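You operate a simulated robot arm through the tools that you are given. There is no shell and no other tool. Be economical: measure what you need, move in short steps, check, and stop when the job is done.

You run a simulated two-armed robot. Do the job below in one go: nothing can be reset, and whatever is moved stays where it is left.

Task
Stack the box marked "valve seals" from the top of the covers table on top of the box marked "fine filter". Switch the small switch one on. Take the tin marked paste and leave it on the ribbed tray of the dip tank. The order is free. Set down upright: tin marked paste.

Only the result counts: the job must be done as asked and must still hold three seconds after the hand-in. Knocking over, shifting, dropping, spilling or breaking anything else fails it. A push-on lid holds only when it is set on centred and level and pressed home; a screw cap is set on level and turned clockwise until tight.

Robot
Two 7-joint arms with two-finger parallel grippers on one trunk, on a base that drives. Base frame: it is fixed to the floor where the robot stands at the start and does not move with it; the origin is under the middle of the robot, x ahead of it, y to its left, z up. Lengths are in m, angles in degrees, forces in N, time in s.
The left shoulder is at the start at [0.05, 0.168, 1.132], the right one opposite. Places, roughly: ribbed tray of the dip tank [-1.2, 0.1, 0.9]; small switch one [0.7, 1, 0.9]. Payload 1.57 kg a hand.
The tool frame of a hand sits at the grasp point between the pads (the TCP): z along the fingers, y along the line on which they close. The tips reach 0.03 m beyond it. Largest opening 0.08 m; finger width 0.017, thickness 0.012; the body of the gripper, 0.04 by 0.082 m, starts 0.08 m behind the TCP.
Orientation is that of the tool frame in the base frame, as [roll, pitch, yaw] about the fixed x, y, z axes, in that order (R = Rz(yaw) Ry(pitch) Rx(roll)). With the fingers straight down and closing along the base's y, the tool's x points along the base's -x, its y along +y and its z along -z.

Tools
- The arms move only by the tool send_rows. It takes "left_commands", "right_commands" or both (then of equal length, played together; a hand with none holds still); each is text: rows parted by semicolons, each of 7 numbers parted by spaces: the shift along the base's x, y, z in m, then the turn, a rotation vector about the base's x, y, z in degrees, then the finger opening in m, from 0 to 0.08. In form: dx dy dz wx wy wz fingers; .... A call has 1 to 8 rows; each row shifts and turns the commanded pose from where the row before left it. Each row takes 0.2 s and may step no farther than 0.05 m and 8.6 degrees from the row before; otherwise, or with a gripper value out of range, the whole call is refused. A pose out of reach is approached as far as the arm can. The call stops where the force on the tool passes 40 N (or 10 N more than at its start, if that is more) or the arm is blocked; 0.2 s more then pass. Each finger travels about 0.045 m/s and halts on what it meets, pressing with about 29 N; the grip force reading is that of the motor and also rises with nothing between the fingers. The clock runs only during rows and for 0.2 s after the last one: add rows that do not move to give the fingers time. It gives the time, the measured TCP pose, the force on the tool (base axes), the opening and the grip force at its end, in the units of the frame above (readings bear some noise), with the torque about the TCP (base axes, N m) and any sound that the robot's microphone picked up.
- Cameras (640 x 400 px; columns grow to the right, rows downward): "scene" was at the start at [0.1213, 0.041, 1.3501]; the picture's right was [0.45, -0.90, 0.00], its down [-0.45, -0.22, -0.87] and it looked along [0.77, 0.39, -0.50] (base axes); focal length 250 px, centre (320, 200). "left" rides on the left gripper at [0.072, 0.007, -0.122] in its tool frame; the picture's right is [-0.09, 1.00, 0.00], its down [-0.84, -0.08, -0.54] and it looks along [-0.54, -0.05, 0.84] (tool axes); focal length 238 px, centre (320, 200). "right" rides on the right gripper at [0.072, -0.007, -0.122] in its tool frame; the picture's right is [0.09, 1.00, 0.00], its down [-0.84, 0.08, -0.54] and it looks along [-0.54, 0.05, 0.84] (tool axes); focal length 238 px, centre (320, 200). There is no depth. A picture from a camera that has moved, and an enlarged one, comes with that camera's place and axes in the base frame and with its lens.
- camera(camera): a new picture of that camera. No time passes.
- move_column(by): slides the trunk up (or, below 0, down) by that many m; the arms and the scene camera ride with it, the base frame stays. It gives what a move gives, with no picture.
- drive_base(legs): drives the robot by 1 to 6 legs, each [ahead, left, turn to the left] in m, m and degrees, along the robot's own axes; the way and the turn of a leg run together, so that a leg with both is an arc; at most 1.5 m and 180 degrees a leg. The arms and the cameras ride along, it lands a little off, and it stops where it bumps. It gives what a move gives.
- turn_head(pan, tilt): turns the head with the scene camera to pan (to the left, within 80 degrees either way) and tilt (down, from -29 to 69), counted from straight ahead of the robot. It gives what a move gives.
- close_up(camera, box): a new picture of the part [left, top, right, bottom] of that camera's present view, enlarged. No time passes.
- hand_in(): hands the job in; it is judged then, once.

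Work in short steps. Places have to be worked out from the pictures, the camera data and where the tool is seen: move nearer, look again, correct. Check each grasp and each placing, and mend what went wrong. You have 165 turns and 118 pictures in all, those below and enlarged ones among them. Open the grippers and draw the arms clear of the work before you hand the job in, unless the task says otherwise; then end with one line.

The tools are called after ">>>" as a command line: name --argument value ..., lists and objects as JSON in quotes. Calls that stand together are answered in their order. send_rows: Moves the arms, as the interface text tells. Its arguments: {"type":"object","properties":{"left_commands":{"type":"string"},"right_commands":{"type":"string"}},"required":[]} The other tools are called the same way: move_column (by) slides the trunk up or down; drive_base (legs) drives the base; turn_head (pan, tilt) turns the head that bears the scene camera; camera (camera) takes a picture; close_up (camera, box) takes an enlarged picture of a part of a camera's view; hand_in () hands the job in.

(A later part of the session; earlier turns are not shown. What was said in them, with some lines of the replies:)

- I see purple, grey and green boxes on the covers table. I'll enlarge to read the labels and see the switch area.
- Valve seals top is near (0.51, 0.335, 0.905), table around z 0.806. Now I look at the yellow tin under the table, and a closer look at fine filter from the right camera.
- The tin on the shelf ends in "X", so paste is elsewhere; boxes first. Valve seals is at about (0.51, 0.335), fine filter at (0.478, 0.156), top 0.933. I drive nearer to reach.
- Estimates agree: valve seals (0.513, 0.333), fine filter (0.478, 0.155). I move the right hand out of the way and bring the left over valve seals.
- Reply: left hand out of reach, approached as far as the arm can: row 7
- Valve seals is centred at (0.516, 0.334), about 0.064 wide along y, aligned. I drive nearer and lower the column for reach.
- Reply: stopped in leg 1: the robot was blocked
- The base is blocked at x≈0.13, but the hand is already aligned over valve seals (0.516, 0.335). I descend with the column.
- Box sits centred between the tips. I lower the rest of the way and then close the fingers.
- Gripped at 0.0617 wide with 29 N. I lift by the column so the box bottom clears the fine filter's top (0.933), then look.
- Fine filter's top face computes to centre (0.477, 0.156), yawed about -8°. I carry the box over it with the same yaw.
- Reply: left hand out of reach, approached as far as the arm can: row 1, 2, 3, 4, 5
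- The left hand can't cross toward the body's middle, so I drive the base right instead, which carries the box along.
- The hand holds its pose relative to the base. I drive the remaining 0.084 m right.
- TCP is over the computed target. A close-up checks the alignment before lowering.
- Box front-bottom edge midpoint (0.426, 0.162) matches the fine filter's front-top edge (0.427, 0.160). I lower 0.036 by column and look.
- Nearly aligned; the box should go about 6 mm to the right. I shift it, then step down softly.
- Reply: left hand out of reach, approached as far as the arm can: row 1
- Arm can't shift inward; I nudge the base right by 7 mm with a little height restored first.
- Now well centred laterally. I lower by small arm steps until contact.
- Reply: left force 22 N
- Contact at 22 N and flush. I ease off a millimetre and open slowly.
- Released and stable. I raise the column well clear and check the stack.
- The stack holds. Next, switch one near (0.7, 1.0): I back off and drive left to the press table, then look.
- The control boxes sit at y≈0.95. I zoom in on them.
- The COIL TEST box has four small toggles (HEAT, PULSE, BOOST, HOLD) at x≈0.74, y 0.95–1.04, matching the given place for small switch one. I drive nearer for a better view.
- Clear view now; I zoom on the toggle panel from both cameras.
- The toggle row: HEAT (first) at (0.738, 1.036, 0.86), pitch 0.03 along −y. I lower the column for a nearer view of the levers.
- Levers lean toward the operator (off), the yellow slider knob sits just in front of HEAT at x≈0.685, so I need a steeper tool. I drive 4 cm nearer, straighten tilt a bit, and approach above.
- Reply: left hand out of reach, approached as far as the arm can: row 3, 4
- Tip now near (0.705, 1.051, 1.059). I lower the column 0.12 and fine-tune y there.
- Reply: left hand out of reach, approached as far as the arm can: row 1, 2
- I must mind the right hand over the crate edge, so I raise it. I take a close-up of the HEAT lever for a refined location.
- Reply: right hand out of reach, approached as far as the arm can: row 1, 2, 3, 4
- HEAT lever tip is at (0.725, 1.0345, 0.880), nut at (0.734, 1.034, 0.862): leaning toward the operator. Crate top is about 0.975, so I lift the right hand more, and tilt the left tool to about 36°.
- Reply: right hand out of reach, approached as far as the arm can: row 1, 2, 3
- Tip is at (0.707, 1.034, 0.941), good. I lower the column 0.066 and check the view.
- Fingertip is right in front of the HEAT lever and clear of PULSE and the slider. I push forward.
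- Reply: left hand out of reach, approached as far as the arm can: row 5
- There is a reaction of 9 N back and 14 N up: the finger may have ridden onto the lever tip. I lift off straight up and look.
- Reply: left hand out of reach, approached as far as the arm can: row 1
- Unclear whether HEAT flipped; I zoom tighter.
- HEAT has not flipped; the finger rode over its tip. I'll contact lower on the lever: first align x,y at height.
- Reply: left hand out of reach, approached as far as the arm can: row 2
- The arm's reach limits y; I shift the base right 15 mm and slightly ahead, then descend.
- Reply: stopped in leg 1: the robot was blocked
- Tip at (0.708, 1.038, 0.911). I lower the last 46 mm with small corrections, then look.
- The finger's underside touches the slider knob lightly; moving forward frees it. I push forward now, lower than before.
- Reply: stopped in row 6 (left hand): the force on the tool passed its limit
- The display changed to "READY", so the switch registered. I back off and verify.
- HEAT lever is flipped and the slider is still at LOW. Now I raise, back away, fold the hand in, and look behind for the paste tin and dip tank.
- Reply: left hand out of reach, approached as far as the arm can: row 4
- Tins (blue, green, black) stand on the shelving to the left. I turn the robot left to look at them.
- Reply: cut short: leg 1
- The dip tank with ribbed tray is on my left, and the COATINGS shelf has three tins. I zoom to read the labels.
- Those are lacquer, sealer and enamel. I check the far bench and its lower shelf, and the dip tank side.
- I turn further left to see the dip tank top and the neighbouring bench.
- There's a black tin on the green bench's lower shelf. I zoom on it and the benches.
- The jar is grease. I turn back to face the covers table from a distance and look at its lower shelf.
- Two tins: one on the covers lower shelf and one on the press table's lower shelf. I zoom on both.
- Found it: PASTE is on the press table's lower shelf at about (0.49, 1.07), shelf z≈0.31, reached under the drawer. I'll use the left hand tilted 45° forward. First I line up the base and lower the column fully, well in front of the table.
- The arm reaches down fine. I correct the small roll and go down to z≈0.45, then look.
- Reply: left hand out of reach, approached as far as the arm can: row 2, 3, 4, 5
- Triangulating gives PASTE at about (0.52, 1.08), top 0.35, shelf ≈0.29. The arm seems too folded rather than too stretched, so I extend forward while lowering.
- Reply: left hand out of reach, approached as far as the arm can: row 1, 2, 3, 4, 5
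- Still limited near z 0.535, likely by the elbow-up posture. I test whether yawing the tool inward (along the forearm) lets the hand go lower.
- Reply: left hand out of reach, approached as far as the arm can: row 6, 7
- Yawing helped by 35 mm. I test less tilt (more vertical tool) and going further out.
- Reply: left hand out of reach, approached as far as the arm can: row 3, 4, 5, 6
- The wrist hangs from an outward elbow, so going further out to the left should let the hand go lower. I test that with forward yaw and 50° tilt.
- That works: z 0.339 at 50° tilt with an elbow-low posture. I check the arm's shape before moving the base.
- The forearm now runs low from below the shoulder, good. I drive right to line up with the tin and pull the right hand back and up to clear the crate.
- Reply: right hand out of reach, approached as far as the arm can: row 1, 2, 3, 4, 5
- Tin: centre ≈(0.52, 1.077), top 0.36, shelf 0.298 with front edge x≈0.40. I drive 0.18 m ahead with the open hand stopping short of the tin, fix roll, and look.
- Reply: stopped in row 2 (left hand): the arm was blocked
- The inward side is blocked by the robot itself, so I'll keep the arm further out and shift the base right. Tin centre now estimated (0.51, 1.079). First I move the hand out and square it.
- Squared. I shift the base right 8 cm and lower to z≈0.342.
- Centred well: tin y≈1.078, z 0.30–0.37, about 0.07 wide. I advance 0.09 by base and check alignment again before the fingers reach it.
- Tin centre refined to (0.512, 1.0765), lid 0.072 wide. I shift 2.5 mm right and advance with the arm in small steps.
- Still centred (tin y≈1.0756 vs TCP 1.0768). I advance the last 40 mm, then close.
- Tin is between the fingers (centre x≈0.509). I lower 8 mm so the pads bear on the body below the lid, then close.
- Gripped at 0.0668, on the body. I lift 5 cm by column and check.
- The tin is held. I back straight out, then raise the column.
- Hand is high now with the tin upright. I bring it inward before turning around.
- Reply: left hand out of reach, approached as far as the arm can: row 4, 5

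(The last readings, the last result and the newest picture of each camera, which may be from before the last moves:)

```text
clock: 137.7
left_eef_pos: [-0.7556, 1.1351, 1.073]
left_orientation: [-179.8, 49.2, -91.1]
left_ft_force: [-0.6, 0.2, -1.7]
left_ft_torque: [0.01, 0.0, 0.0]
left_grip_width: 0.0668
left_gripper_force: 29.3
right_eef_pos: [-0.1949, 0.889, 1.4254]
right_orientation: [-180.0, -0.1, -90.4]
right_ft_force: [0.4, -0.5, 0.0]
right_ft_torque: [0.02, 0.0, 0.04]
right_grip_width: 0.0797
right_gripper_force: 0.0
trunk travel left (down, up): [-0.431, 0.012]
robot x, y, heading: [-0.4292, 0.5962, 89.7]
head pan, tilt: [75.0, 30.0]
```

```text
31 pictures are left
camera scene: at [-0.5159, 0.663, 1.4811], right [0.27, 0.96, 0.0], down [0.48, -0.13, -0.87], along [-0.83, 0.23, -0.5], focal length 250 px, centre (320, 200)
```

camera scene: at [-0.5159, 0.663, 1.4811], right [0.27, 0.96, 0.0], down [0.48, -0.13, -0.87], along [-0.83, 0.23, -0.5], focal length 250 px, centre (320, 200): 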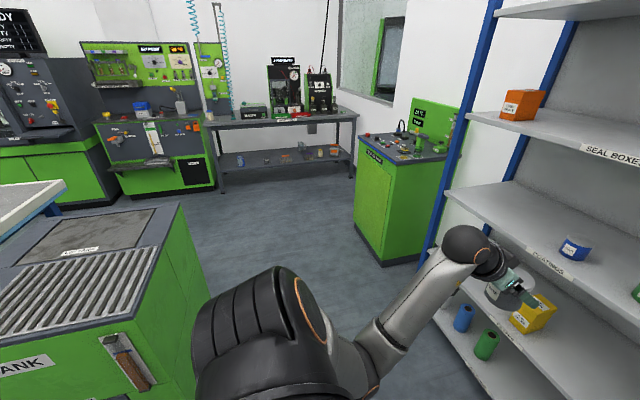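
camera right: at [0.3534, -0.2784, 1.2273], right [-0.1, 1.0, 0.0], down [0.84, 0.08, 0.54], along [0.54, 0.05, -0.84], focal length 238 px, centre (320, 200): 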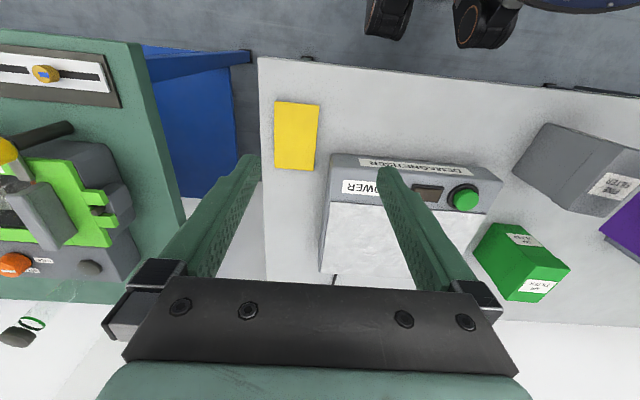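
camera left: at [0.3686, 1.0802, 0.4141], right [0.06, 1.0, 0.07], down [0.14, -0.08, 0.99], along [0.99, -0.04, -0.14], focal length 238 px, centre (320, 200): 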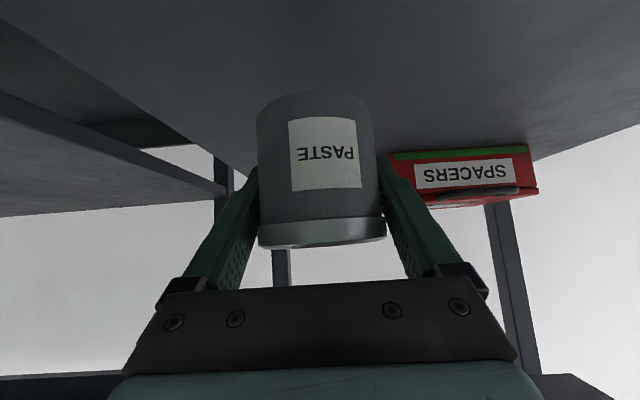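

The ribbed tray is visible on top of the tank. I turn the other 90° and look again.

>>> drive_base --legs '[[0, 0, 90]]'

>>> turn_head --pan 15 --tilt 40

>>> camera --camera "scene"

>>> camera --camera "right"

```text
clock: 141.9
left_eef_pos: [-0.9707, 0.2788, 1.0742]
left_orientation: [-179.8, 49.3, -1.9]
left_ft_force: [0.1, -0.1, -2.4]
left_ft_torque: [-0.03, 0.02, -0.02]
left_grip_width: 0.0666
left_gripper_force: 28.7
right_eef_pos: [-0.7166, 0.8353, 1.426]
right_orientation: [180.0, 0.0, -1.1]
right_ft_force: [-0.1, 0.2, 1.3]
right_ft_torque: [-0.03, -0.01, 0.02]
right_grip_width: 0.0798
right_gripper_force: 0.1
trunk travel left (down, up): [-0.431, 0.012]
robot x, y, heading: [-0.4259, 0.5995, 178.8]
head pan, tilt: [75.0, 30.0]
```

```text
clock: 143.2
left_eef_pos: [-0.9698, 0.279, 1.0736]
left_orientation: [-179.7, 49.2, -1.9]
left_ft_force: [0.2, 0.2, -2.1]
left_ft_torque: [0.0, 0.03, 0.01]
left_grip_width: 0.0669
left_gripper_force: 29.1
right_eef_pos: [-0.7155, 0.8353, 1.4256]
right_orientation: [179.9, 0.0, -1.2]
right_ft_force: [0.0, -0.7, -0.6]
right_ft_torque: [-0.01, -0.02, 0.02]
right_grip_width: 0.0799
right_gripper_force: 0.1
trunk travel left (down, up): [-0.431, 0.012]
robot x, y, heading: [-0.4269, 0.5952, 179.1]
head pan, tilt: [15.0, 40.0]
```

```text
30 pictures are left
camera scene: at [-0.5515, 0.5791, 1.4658], right [-0.24, 0.97, 0.0], down [0.62, 0.15, -0.77], along [-0.74, -0.18, -0.64], focal length 250 px, centre (320, 200)
```

scene: 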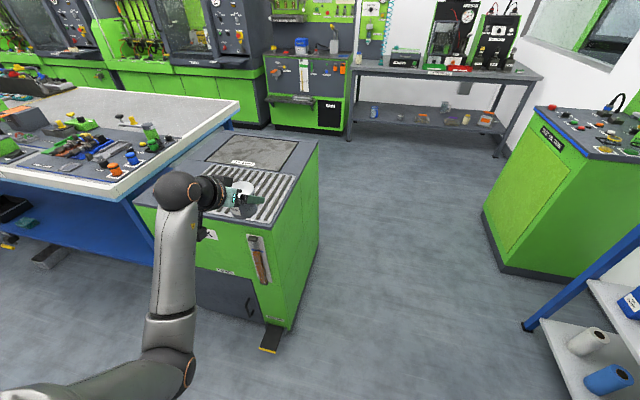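

```text
29 pictures are left
camera right: at [-0.6431, 0.8422, 1.5474], right [0.07, -1.0, 0.0], down [-0.84, -0.06, 0.54], along [-0.54, -0.04, -0.84], focal length 238 px, centre (320, 200)
```

right: 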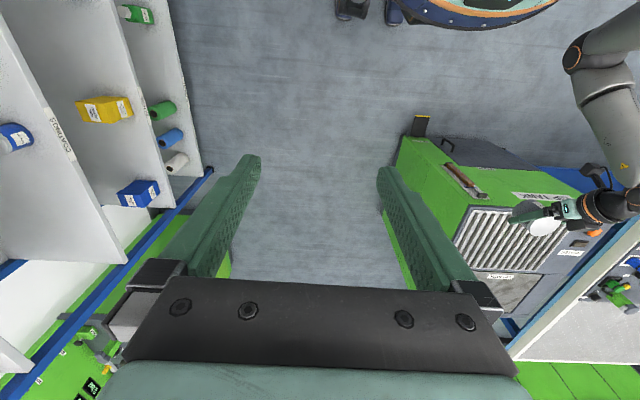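

Tray spans about x −1.06…−1.32, y up to 0.29. The tin is at (−0.97, 0.28); I drive ahead 0.2 and left 0.15 to put it over the tray at height.

>>> drive_base --legs '[[0.2, 0.15, 0.9]]'

>>> camera --camera "scene"

>>> camera --camera "right"

```text
clock: 145.0
left_eef_pos: [-1.1662, 0.1267, 1.0737]
left_orientation: [-179.8, 49.2, -1.0]
left_ft_force: [0.0, 0.7, -1.8]
left_ft_torque: [-0.04, 0.02, 0.0]
left_grip_width: 0.0667
left_gripper_force: 29.6
right_eef_pos: [-0.9196, 0.6875, 1.4258]
right_orientation: [180.0, 0.0, -0.2]
right_ft_force: [-0.2, 0.3, -0.2]
right_ft_torque: [-0.01, 0.0, 0.0]
right_grip_width: 0.0799
right_gripper_force: 0.0
trunk travel left (down, up): [-0.431, 0.012]
robot x, y, heading: [-0.6301, 0.455, 179.6]
head pan, tilt: [15.0, 40.0]
```

```text
28 pictures are left
camera scene: at [-0.7516, 0.4328, 1.4657], right [-0.25, 0.97, 0.0], down [0.62, 0.16, -0.77], along [-0.74, -0.19, -0.64], focal length 250 px, centre (320, 200)
```

scene: 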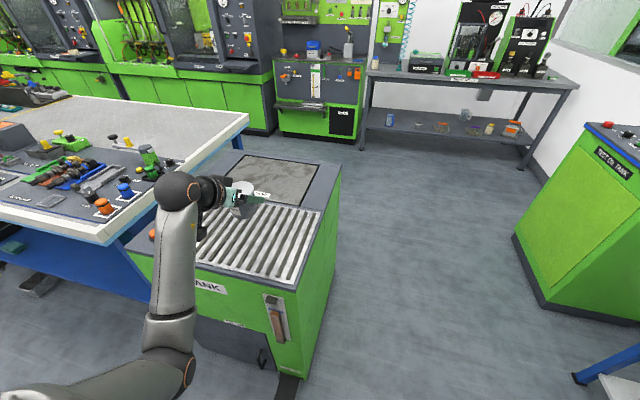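

```text
27 pictures are left
camera right: at [-0.847, 0.6945, 1.5474], right [0.09, -1.0, 0.0], down [-0.84, -0.07, 0.54], along [-0.54, -0.05, -0.84], focal length 238 px, centre (320, 200)
```

right: 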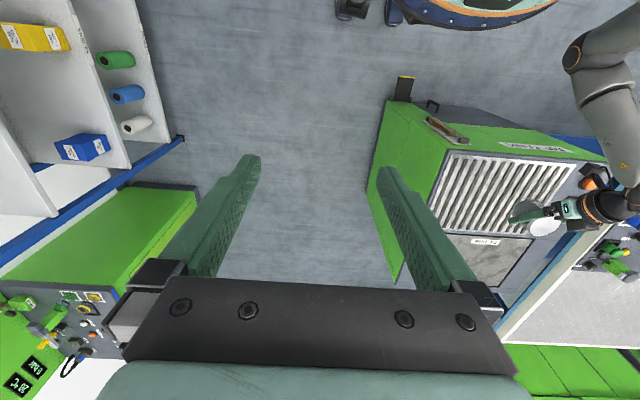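

The tin is over the tray (tray roughly x −1.08…−1.33, y −0.05…0.27, z ≈0.86). I descend 0.12 with the column and look closer.

>>> move_column --by -0.12

>>> close_up --camera "scene" --box '[150, 80, 330, 230]'

>>> camera --camera "left"

```text
clock: 146.5
left_eef_pos: [-1.1655, 0.1266, 0.9536]
left_orientation: [-179.8, 49.3, -1.0]
left_ft_force: [0.7, 0.9, -1.5]
left_ft_torque: [-0.01, 0.02, -0.03]
left_grip_width: 0.067
left_gripper_force: 28.9
right_eef_pos: [-0.9198, 0.687, 1.3055]
right_orientation: [180.0, 0.1, -0.4]
right_ft_force: [-0.3, -0.4, -0.8]
right_ft_torque: [0.0, -0.01, -0.01]
right_grip_width: 0.0798
right_gripper_force: 0.0
trunk travel left (down, up): [-0.311, 0.132]
robot x, y, heading: [-0.6303, 0.4545, 179.7]
head pan, tilt: [15.0, 40.0]
```

```text
2.67 times, centred on (240, 155) of scene
camera zoom: at [-0.7508, 0.4333, 1.3458], right [-0.25, 0.97, 0.0], down [0.62, 0.16, -0.77], along [-0.74, -0.19, -0.64], focal length 667 px, centre (533, 320)
```

zoom: 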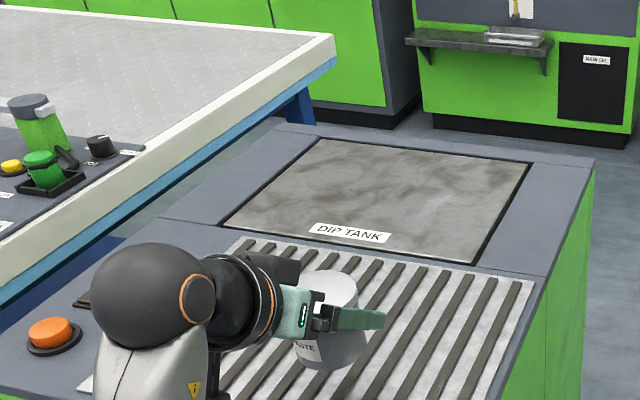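

```text
25 pictures are left
camera left: at [-1.0274, 0.1165, 0.9788], right [-0.08, -0.99, 0.07], down [-0.13, 0.08, 0.99], along [-0.99, 0.07, -0.14], focal length 238 px, centre (320, 200)
```

left: 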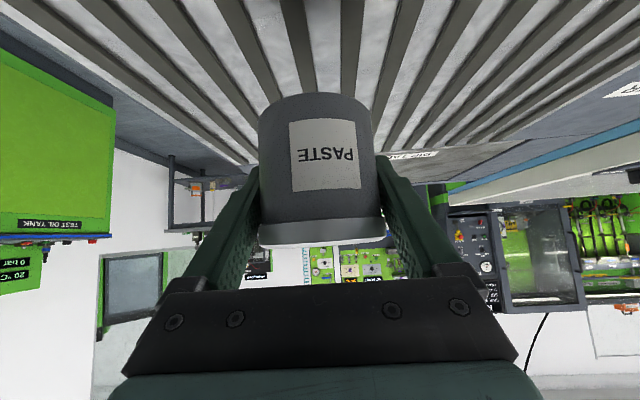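

The tin is upright over the ribs. I lower 3 cm more, then creep down until contact.

>>> move_column --by -0.03

>>> camera --camera "left"

```text
clock: 147.2
left_eef_pos: [-1.1643, 0.1268, 0.9247]
left_orientation: [-179.8, 49.2, -1.1]
left_ft_force: [0.2, -0.3, -2.8]
left_ft_torque: [-0.03, 0.01, 0.04]
left_grip_width: 0.067
left_gripper_force: 29.8
right_eef_pos: [-0.9193, 0.6891, 1.275]
right_orientation: [-180.0, -0.1, -0.3]
right_ft_force: [0.3, -0.4, 0.0]
right_ft_torque: [0.01, -0.02, 0.03]
right_grip_width: 0.08
right_gripper_force: 0.0
trunk travel left (down, up): [-0.281, 0.162]
robot x, y, heading: [-0.6317, 0.4561, 179.6]
head pan, tilt: [15.0, 40.0]
```

```text
24 pictures are left
camera left: at [-1.0274, 0.1165, 0.9487], right [-0.08, -0.99, 0.07], down [-0.13, 0.08, 0.99], along [-0.99, 0.07, -0.14], focal length 238 px, centre (320, 200)
```

left: 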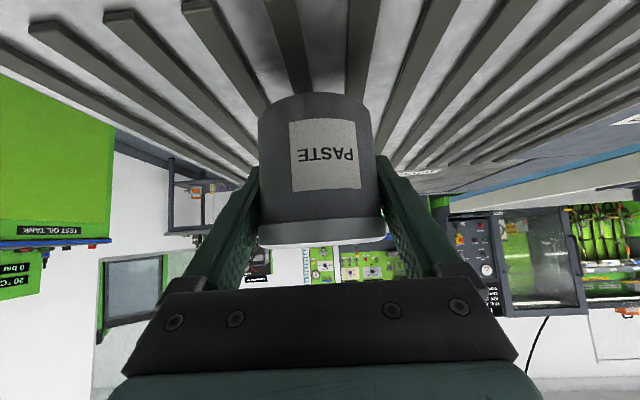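

Rib tops seem close below. I creep down in 2–3 mm steps.

>>> send_rows --left_commands "0 0 -0.003 0 0 0 0.05; 0 0 -0.003 0 0 0 0.05; 0 0 -0.003 0 0 0 0.05; 0 0 -0.003 0 0 0 0.05"

```text
clock: 148.2
left_eef_pos: [-1.1643, 0.1258, 0.9114]
left_orientation: [-179.8, 49.1, -1.0]
left_ft_force: [0.6, 0.1, -2.0]
left_ft_torque: [0.0, -0.01, -0.01]
left_grip_width: 0.0667
left_gripper_force: 28.5
right_eef_pos: [-0.9194, 0.6882, 1.2758]
right_orientation: [-180.0, 0.0, -0.3]
right_ft_force: [0.9, -0.2, -0.6]
right_ft_torque: [0.01, -0.02, 0.0]
right_grip_width: 0.0798
right_gripper_force: 0.0
trunk travel left (down, up): [-0.281, 0.162]
robot x, y, heading: [-0.634, 0.453, 179.7]
head pan, tilt: [15.0, 40.0]
```

No contact yet (load still −2 N). I look and keep creeping.

>>> send_rows --left_commands "0 0 -0.003 0 0 0 0.05; 0 0 -0.002 0 0 0 0.05; 0 0 -0.002 0 0 0 0.05"

>>> close_up --camera "scene" --box '[180, 70, 300, 170]'

```text
clock: 149.0
left_eef_pos: [-1.1653, 0.1259, 0.9077]
left_orientation: [-179.9, 49.6, -1.2]
left_ft_force: [0.6, 1.7, 9.5]
left_ft_torque: [-0.07, -0.47, 0.11]
left_grip_width: 0.0669
left_gripper_force: 28.8
right_eef_pos: [-0.9181, 0.6887, 1.2752]
right_orientation: [179.8, 0.1, -0.3]
right_ft_force: [-0.1, -0.3, -0.9]
right_ft_torque: [0.0, 0.02, -0.02]
right_grip_width: 0.0798
right_gripper_force: 0.2
trunk travel left (down, up): [-0.281, 0.162]
robot x, y, heading: [-0.6255, 0.4517, 179.6]
head pan, tilt: [15.0, 40.0]
```

```text
4.00 times, centred on (240, 120) of scene
camera zoom: at [-0.7498, 0.4341, 1.3162], right [-0.25, 0.97, 0.0], down [0.62, 0.16, -0.77], along [-0.74, -0.19, -0.64], focal length 1001 px, centre (640, 520)
```

zoom: 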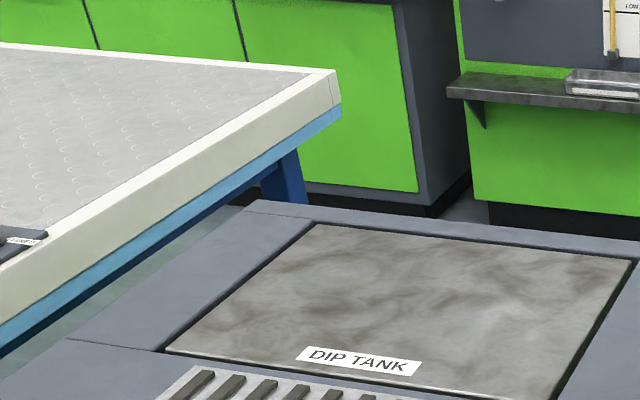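

Contact reached (about 11 N). I take a look, then ease and release slowly.

>>> close_up --camera "scene" --box '[170, 130, 330, 260]'

>>> camera --camera "left"

```text
3.08 times, centred on (250, 195) of scene
camera zoom: at [-0.7498, 0.4341, 1.3162], right [-0.25, 0.97, 0.0], down [0.62, 0.16, -0.77], along [-0.74, -0.19, -0.64], focal length 770 px, centre (535, 215)
```

zoom: 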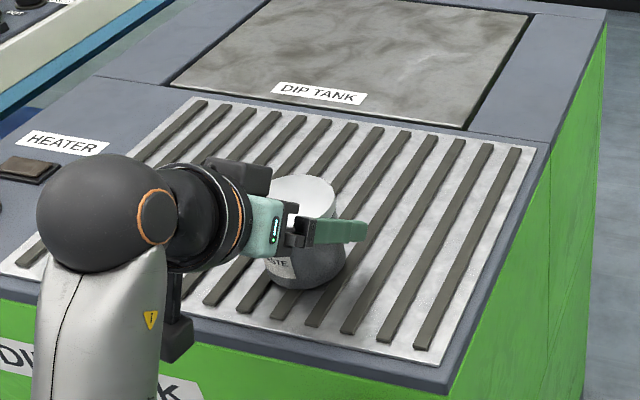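

```text
21 pictures are left
camera left: at [-1.027, 0.1165, 0.9317], right [-0.08, -0.99, 0.07], down [-0.13, 0.08, 0.99], along [-0.99, 0.07, -0.13], focal length 238 px, centre (320, 200)
```

left: 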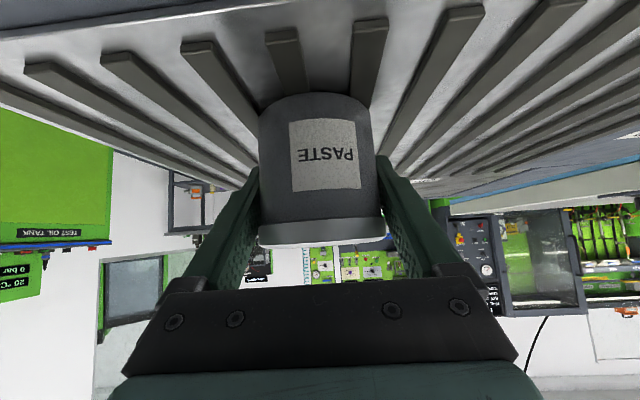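

The tin straddles two ribs evenly. I press down 2 mm more to settle it, then open slowly.

>>> send_rows --left_commands "0 0 -0.002 0 0 0 0.05; 0 0 0 0 0 0 0.05; 0 0 0.001 0 0 0 0.064; 0 0 0 0 0 0 0.068; 0 0 0 0 0 0 0.072; 0 0 0 0 0 0 0.08; 0 0 0 0 0 0 0.08"

>>> camera --camera "left"

```text
clock: 150.6
left_eef_pos: [-1.1655, 0.1284, 0.9039]
left_orientation: [-179.8, 49.2, -1.1]
left_ft_force: [-0.3, -0.6, -0.6]
left_ft_torque: [0.0, 0.03, 0.0]
left_grip_width: 0.0796
left_gripper_force: 0.1
right_eef_pos: [-0.9199, 0.6871, 1.2749]
right_orientation: [179.9, 0.0, -0.3]
right_ft_force: [-0.3, 0.4, 0.0]
right_ft_torque: [0.03, -0.02, 0.02]
right_grip_width: 0.0798
right_gripper_force: 0.0
trunk travel left (down, up): [-0.281, 0.162]
robot x, y, heading: [-0.6289, 0.4542, 179.6]
head pan, tilt: [15.0, 40.0]
```

```text
20 pictures are left
camera left: at [-1.0272, 0.117, 0.9285], right [-0.08, -0.99, 0.07], down [-0.14, 0.08, 0.99], along [-0.99, 0.07, -0.14], focal length 238 px, centre (320, 200)
```

left: 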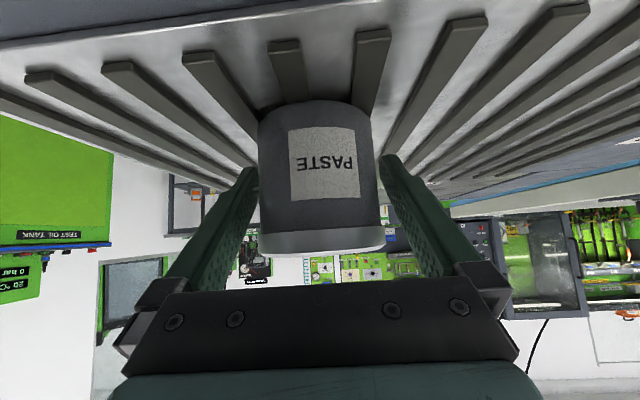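

Released and standing. I withdraw straight back with a slight rise.

>>> send_rows --left_commands "0.012 0 0.003 0 0 0 0.08; 0.012 0 0.003 0 0 0 0.08; 0.012 0 0.003 0 0 0 0.08; 0.015 0 0.004 0 0 0 0.08; 0.015 0 0.005 0 0 0 0.08; 0.02 0 0.01 0 0 0 0.08; 0.02 0 0.02 0 0 0 0.08"

>>> camera --camera "left"

>>> close_up --camera "scene" --box '[170, 130, 330, 260]'

```text
clock: 152.2
left_eef_pos: [-1.0606, 0.128, 0.9528]
left_orientation: [-179.7, 49.2, -1.1]
left_ft_force: [0.6, -0.1, 0.0]
left_ft_torque: [-0.04, 0.01, -0.05]
left_grip_width: 0.0798
left_gripper_force: 0.1
right_eef_pos: [-0.9183, 0.6881, 1.2756]
right_orientation: [180.0, 0.0, -0.2]
right_ft_force: [0.1, -0.6, -0.3]
right_ft_torque: [-0.01, -0.02, 0.0]
right_grip_width: 0.0799
right_gripper_force: 0.1
trunk travel left (down, up): [-0.281, 0.162]
robot x, y, heading: [-0.6289, 0.4545, 179.6]
head pan, tilt: [15.0, 40.0]
```

```text
19 pictures are left
camera left: at [-0.9221, 0.1174, 0.9778], right [-0.08, -0.99, 0.07], down [-0.14, 0.08, 0.99], along [-0.99, 0.07, -0.14], focal length 238 px, centre (320, 200)
```

left: 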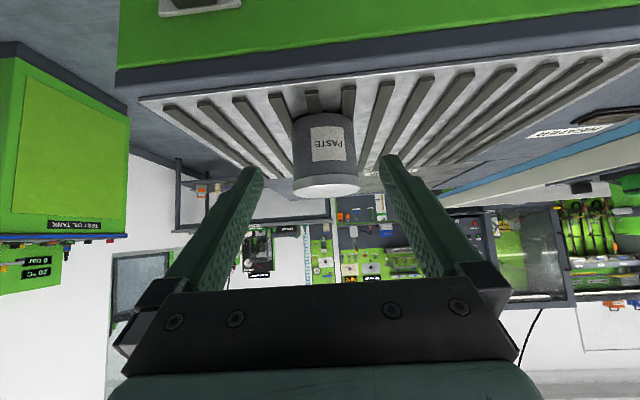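

```text
3.08 times, centred on (250, 195) of scene
camera zoom: at [-0.7507, 0.4334, 1.3158], right [-0.25, 0.97, 0.0], down [0.62, 0.16, -0.77], along [-0.74, -0.19, -0.64], focal length 770 px, centre (535, 215)
```

zoom: 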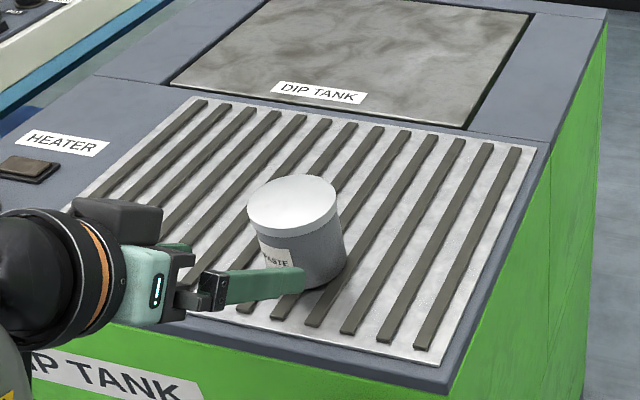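

The paste tin stands upright on the tray. I raise, back away, and make a last check of the stack and switch.

>>> move_column --by 0.15

>>> drive_base --legs '[[-0.2, 0, 0], [0, 0, -90]]'

>>> turn_head --pan -75 --tilt 25

>>> camera --camera "scene"

>>> turn_head --pan 75 --tilt 30

>>> camera --camera "scene"

```text
clock: 154.0
left_eef_pos: [-1.0603, 0.1271, 1.1024]
left_orientation: [-179.8, 49.1, -1.0]
left_ft_force: [-0.9, 0.1, 0.1]
left_ft_torque: [0.03, 0.0, -0.03]
left_grip_width: 0.0801
left_gripper_force: 0.1
right_eef_pos: [-0.9194, 0.6874, 1.4245]
right_orientation: [180.0, 0.0, -0.3]
right_ft_force: [-0.4, -0.7, -0.1]
right_ft_torque: [0.0, 0.0, 0.01]
right_grip_width: 0.0801
right_gripper_force: 0.1
trunk travel left (down, up): [-0.431, 0.012]
robot x, y, heading: [-0.6308, 0.4557, 179.5]
head pan, tilt: [15.0, 40.0]
```

```text
clock: 159.3
left_eef_pos: [-0.763, 0.8818, 1.1031]
left_orientation: [-179.8, 49.2, -90.6]
left_ft_force: [0.3, -0.1, 0.4]
left_ft_torque: [-0.01, -0.01, 0.0]
left_grip_width: 0.0801
left_gripper_force: 0.0
right_eef_pos: [-0.2013, 0.7448, 1.4242]
right_orientation: [-180.0, 0.0, -89.7]
right_ft_force: [-0.1, -0.3, -0.2]
right_ft_torque: [0.0, 0.0, -0.03]
right_grip_width: 0.0801
right_gripper_force: 0.1
trunk travel left (down, up): [-0.431, 0.012]
robot x, y, heading: [-0.4286, 0.4547, 90.4]
head pan, tilt: [15.0, 40.0]
```

```text
clock: 161.0
left_eef_pos: [-0.7629, 0.8809, 1.1033]
left_orientation: [-179.8, 49.2, -90.4]
left_ft_force: [0.4, 0.2, 0.2]
left_ft_torque: [-0.01, 0.02, 0.03]
left_grip_width: 0.0802
left_gripper_force: 0.1
right_eef_pos: [-0.2016, 0.7453, 1.4251]
right_orientation: [-179.9, 0.0, -89.6]
right_ft_force: [-0.2, 1.0, 0.0]
right_ft_torque: [0.01, 0.0, 0.01]
right_grip_width: 0.0799
right_gripper_force: 0.1
trunk travel left (down, up): [-0.431, 0.012]
robot x, y, heading: [-0.4322, 0.4523, 90.1]
head pan, tilt: [-75.0, 25.0]
```

```text
17 pictures are left
camera scene: at [-0.3433, 0.5181, 1.4891], right [0.26, -0.96, 0.0], down [-0.41, -0.11, -0.91], along [0.87, 0.24, -0.42], focal length 250 px, centre (320, 200)
```

scene: 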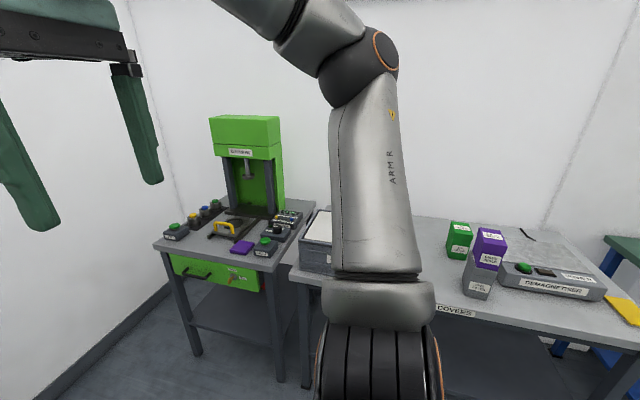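

```text
clock: 163.3
left_eef_pos: [-0.7621, 0.8816, 1.1026]
left_orientation: [-179.8, 49.2, -90.4]
left_ft_force: [-0.4, -0.1, -0.2]
left_ft_torque: [-0.01, 0.01, -0.01]
left_grip_width: 0.0801
left_gripper_force: 0.1
right_eef_pos: [-0.2019, 0.7458, 1.4248]
right_orientation: [-179.9, 0.0, -89.8]
right_ft_force: [-0.7, 0.0, -0.3]
right_ft_torque: [0.03, 0.03, -0.02]
right_grip_width: 0.08
right_gripper_force: 0.0
trunk travel left (down, up): [-0.431, 0.012]
robot x, y, heading: [-0.433, 0.4563, 90.3]
head pan, tilt: [75.0, 30.0]
```

```text
16 pictures are left
camera scene: at [-0.5196, 0.5167, 1.4812], right [0.25, 0.97, 0.0], down [0.48, -0.13, -0.87], along [-0.84, 0.22, -0.5], focal length 250 px, centre (320, 200)
```

scene: 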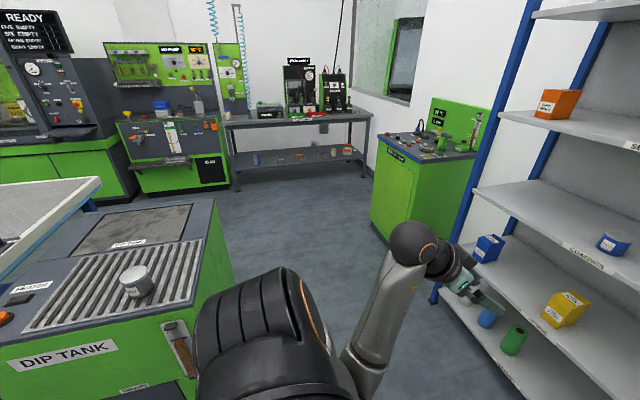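

The stack stands, the switch was left on, and the paste tin is upright on the tray. Grippers are open and the arms clear, so I hand in.

>>> hand_in

```text
The job is handed in.
```

I finished all three parts and handed the job in. The valve seals box is stacked on the fine filter box, and the paste tin stands upright on the ribbed tray. For small switch one I took the first of four unnumbered toggles on the coil test panel, marked HEAT; it is on, and the display changed from "NO LINK" to "READY".
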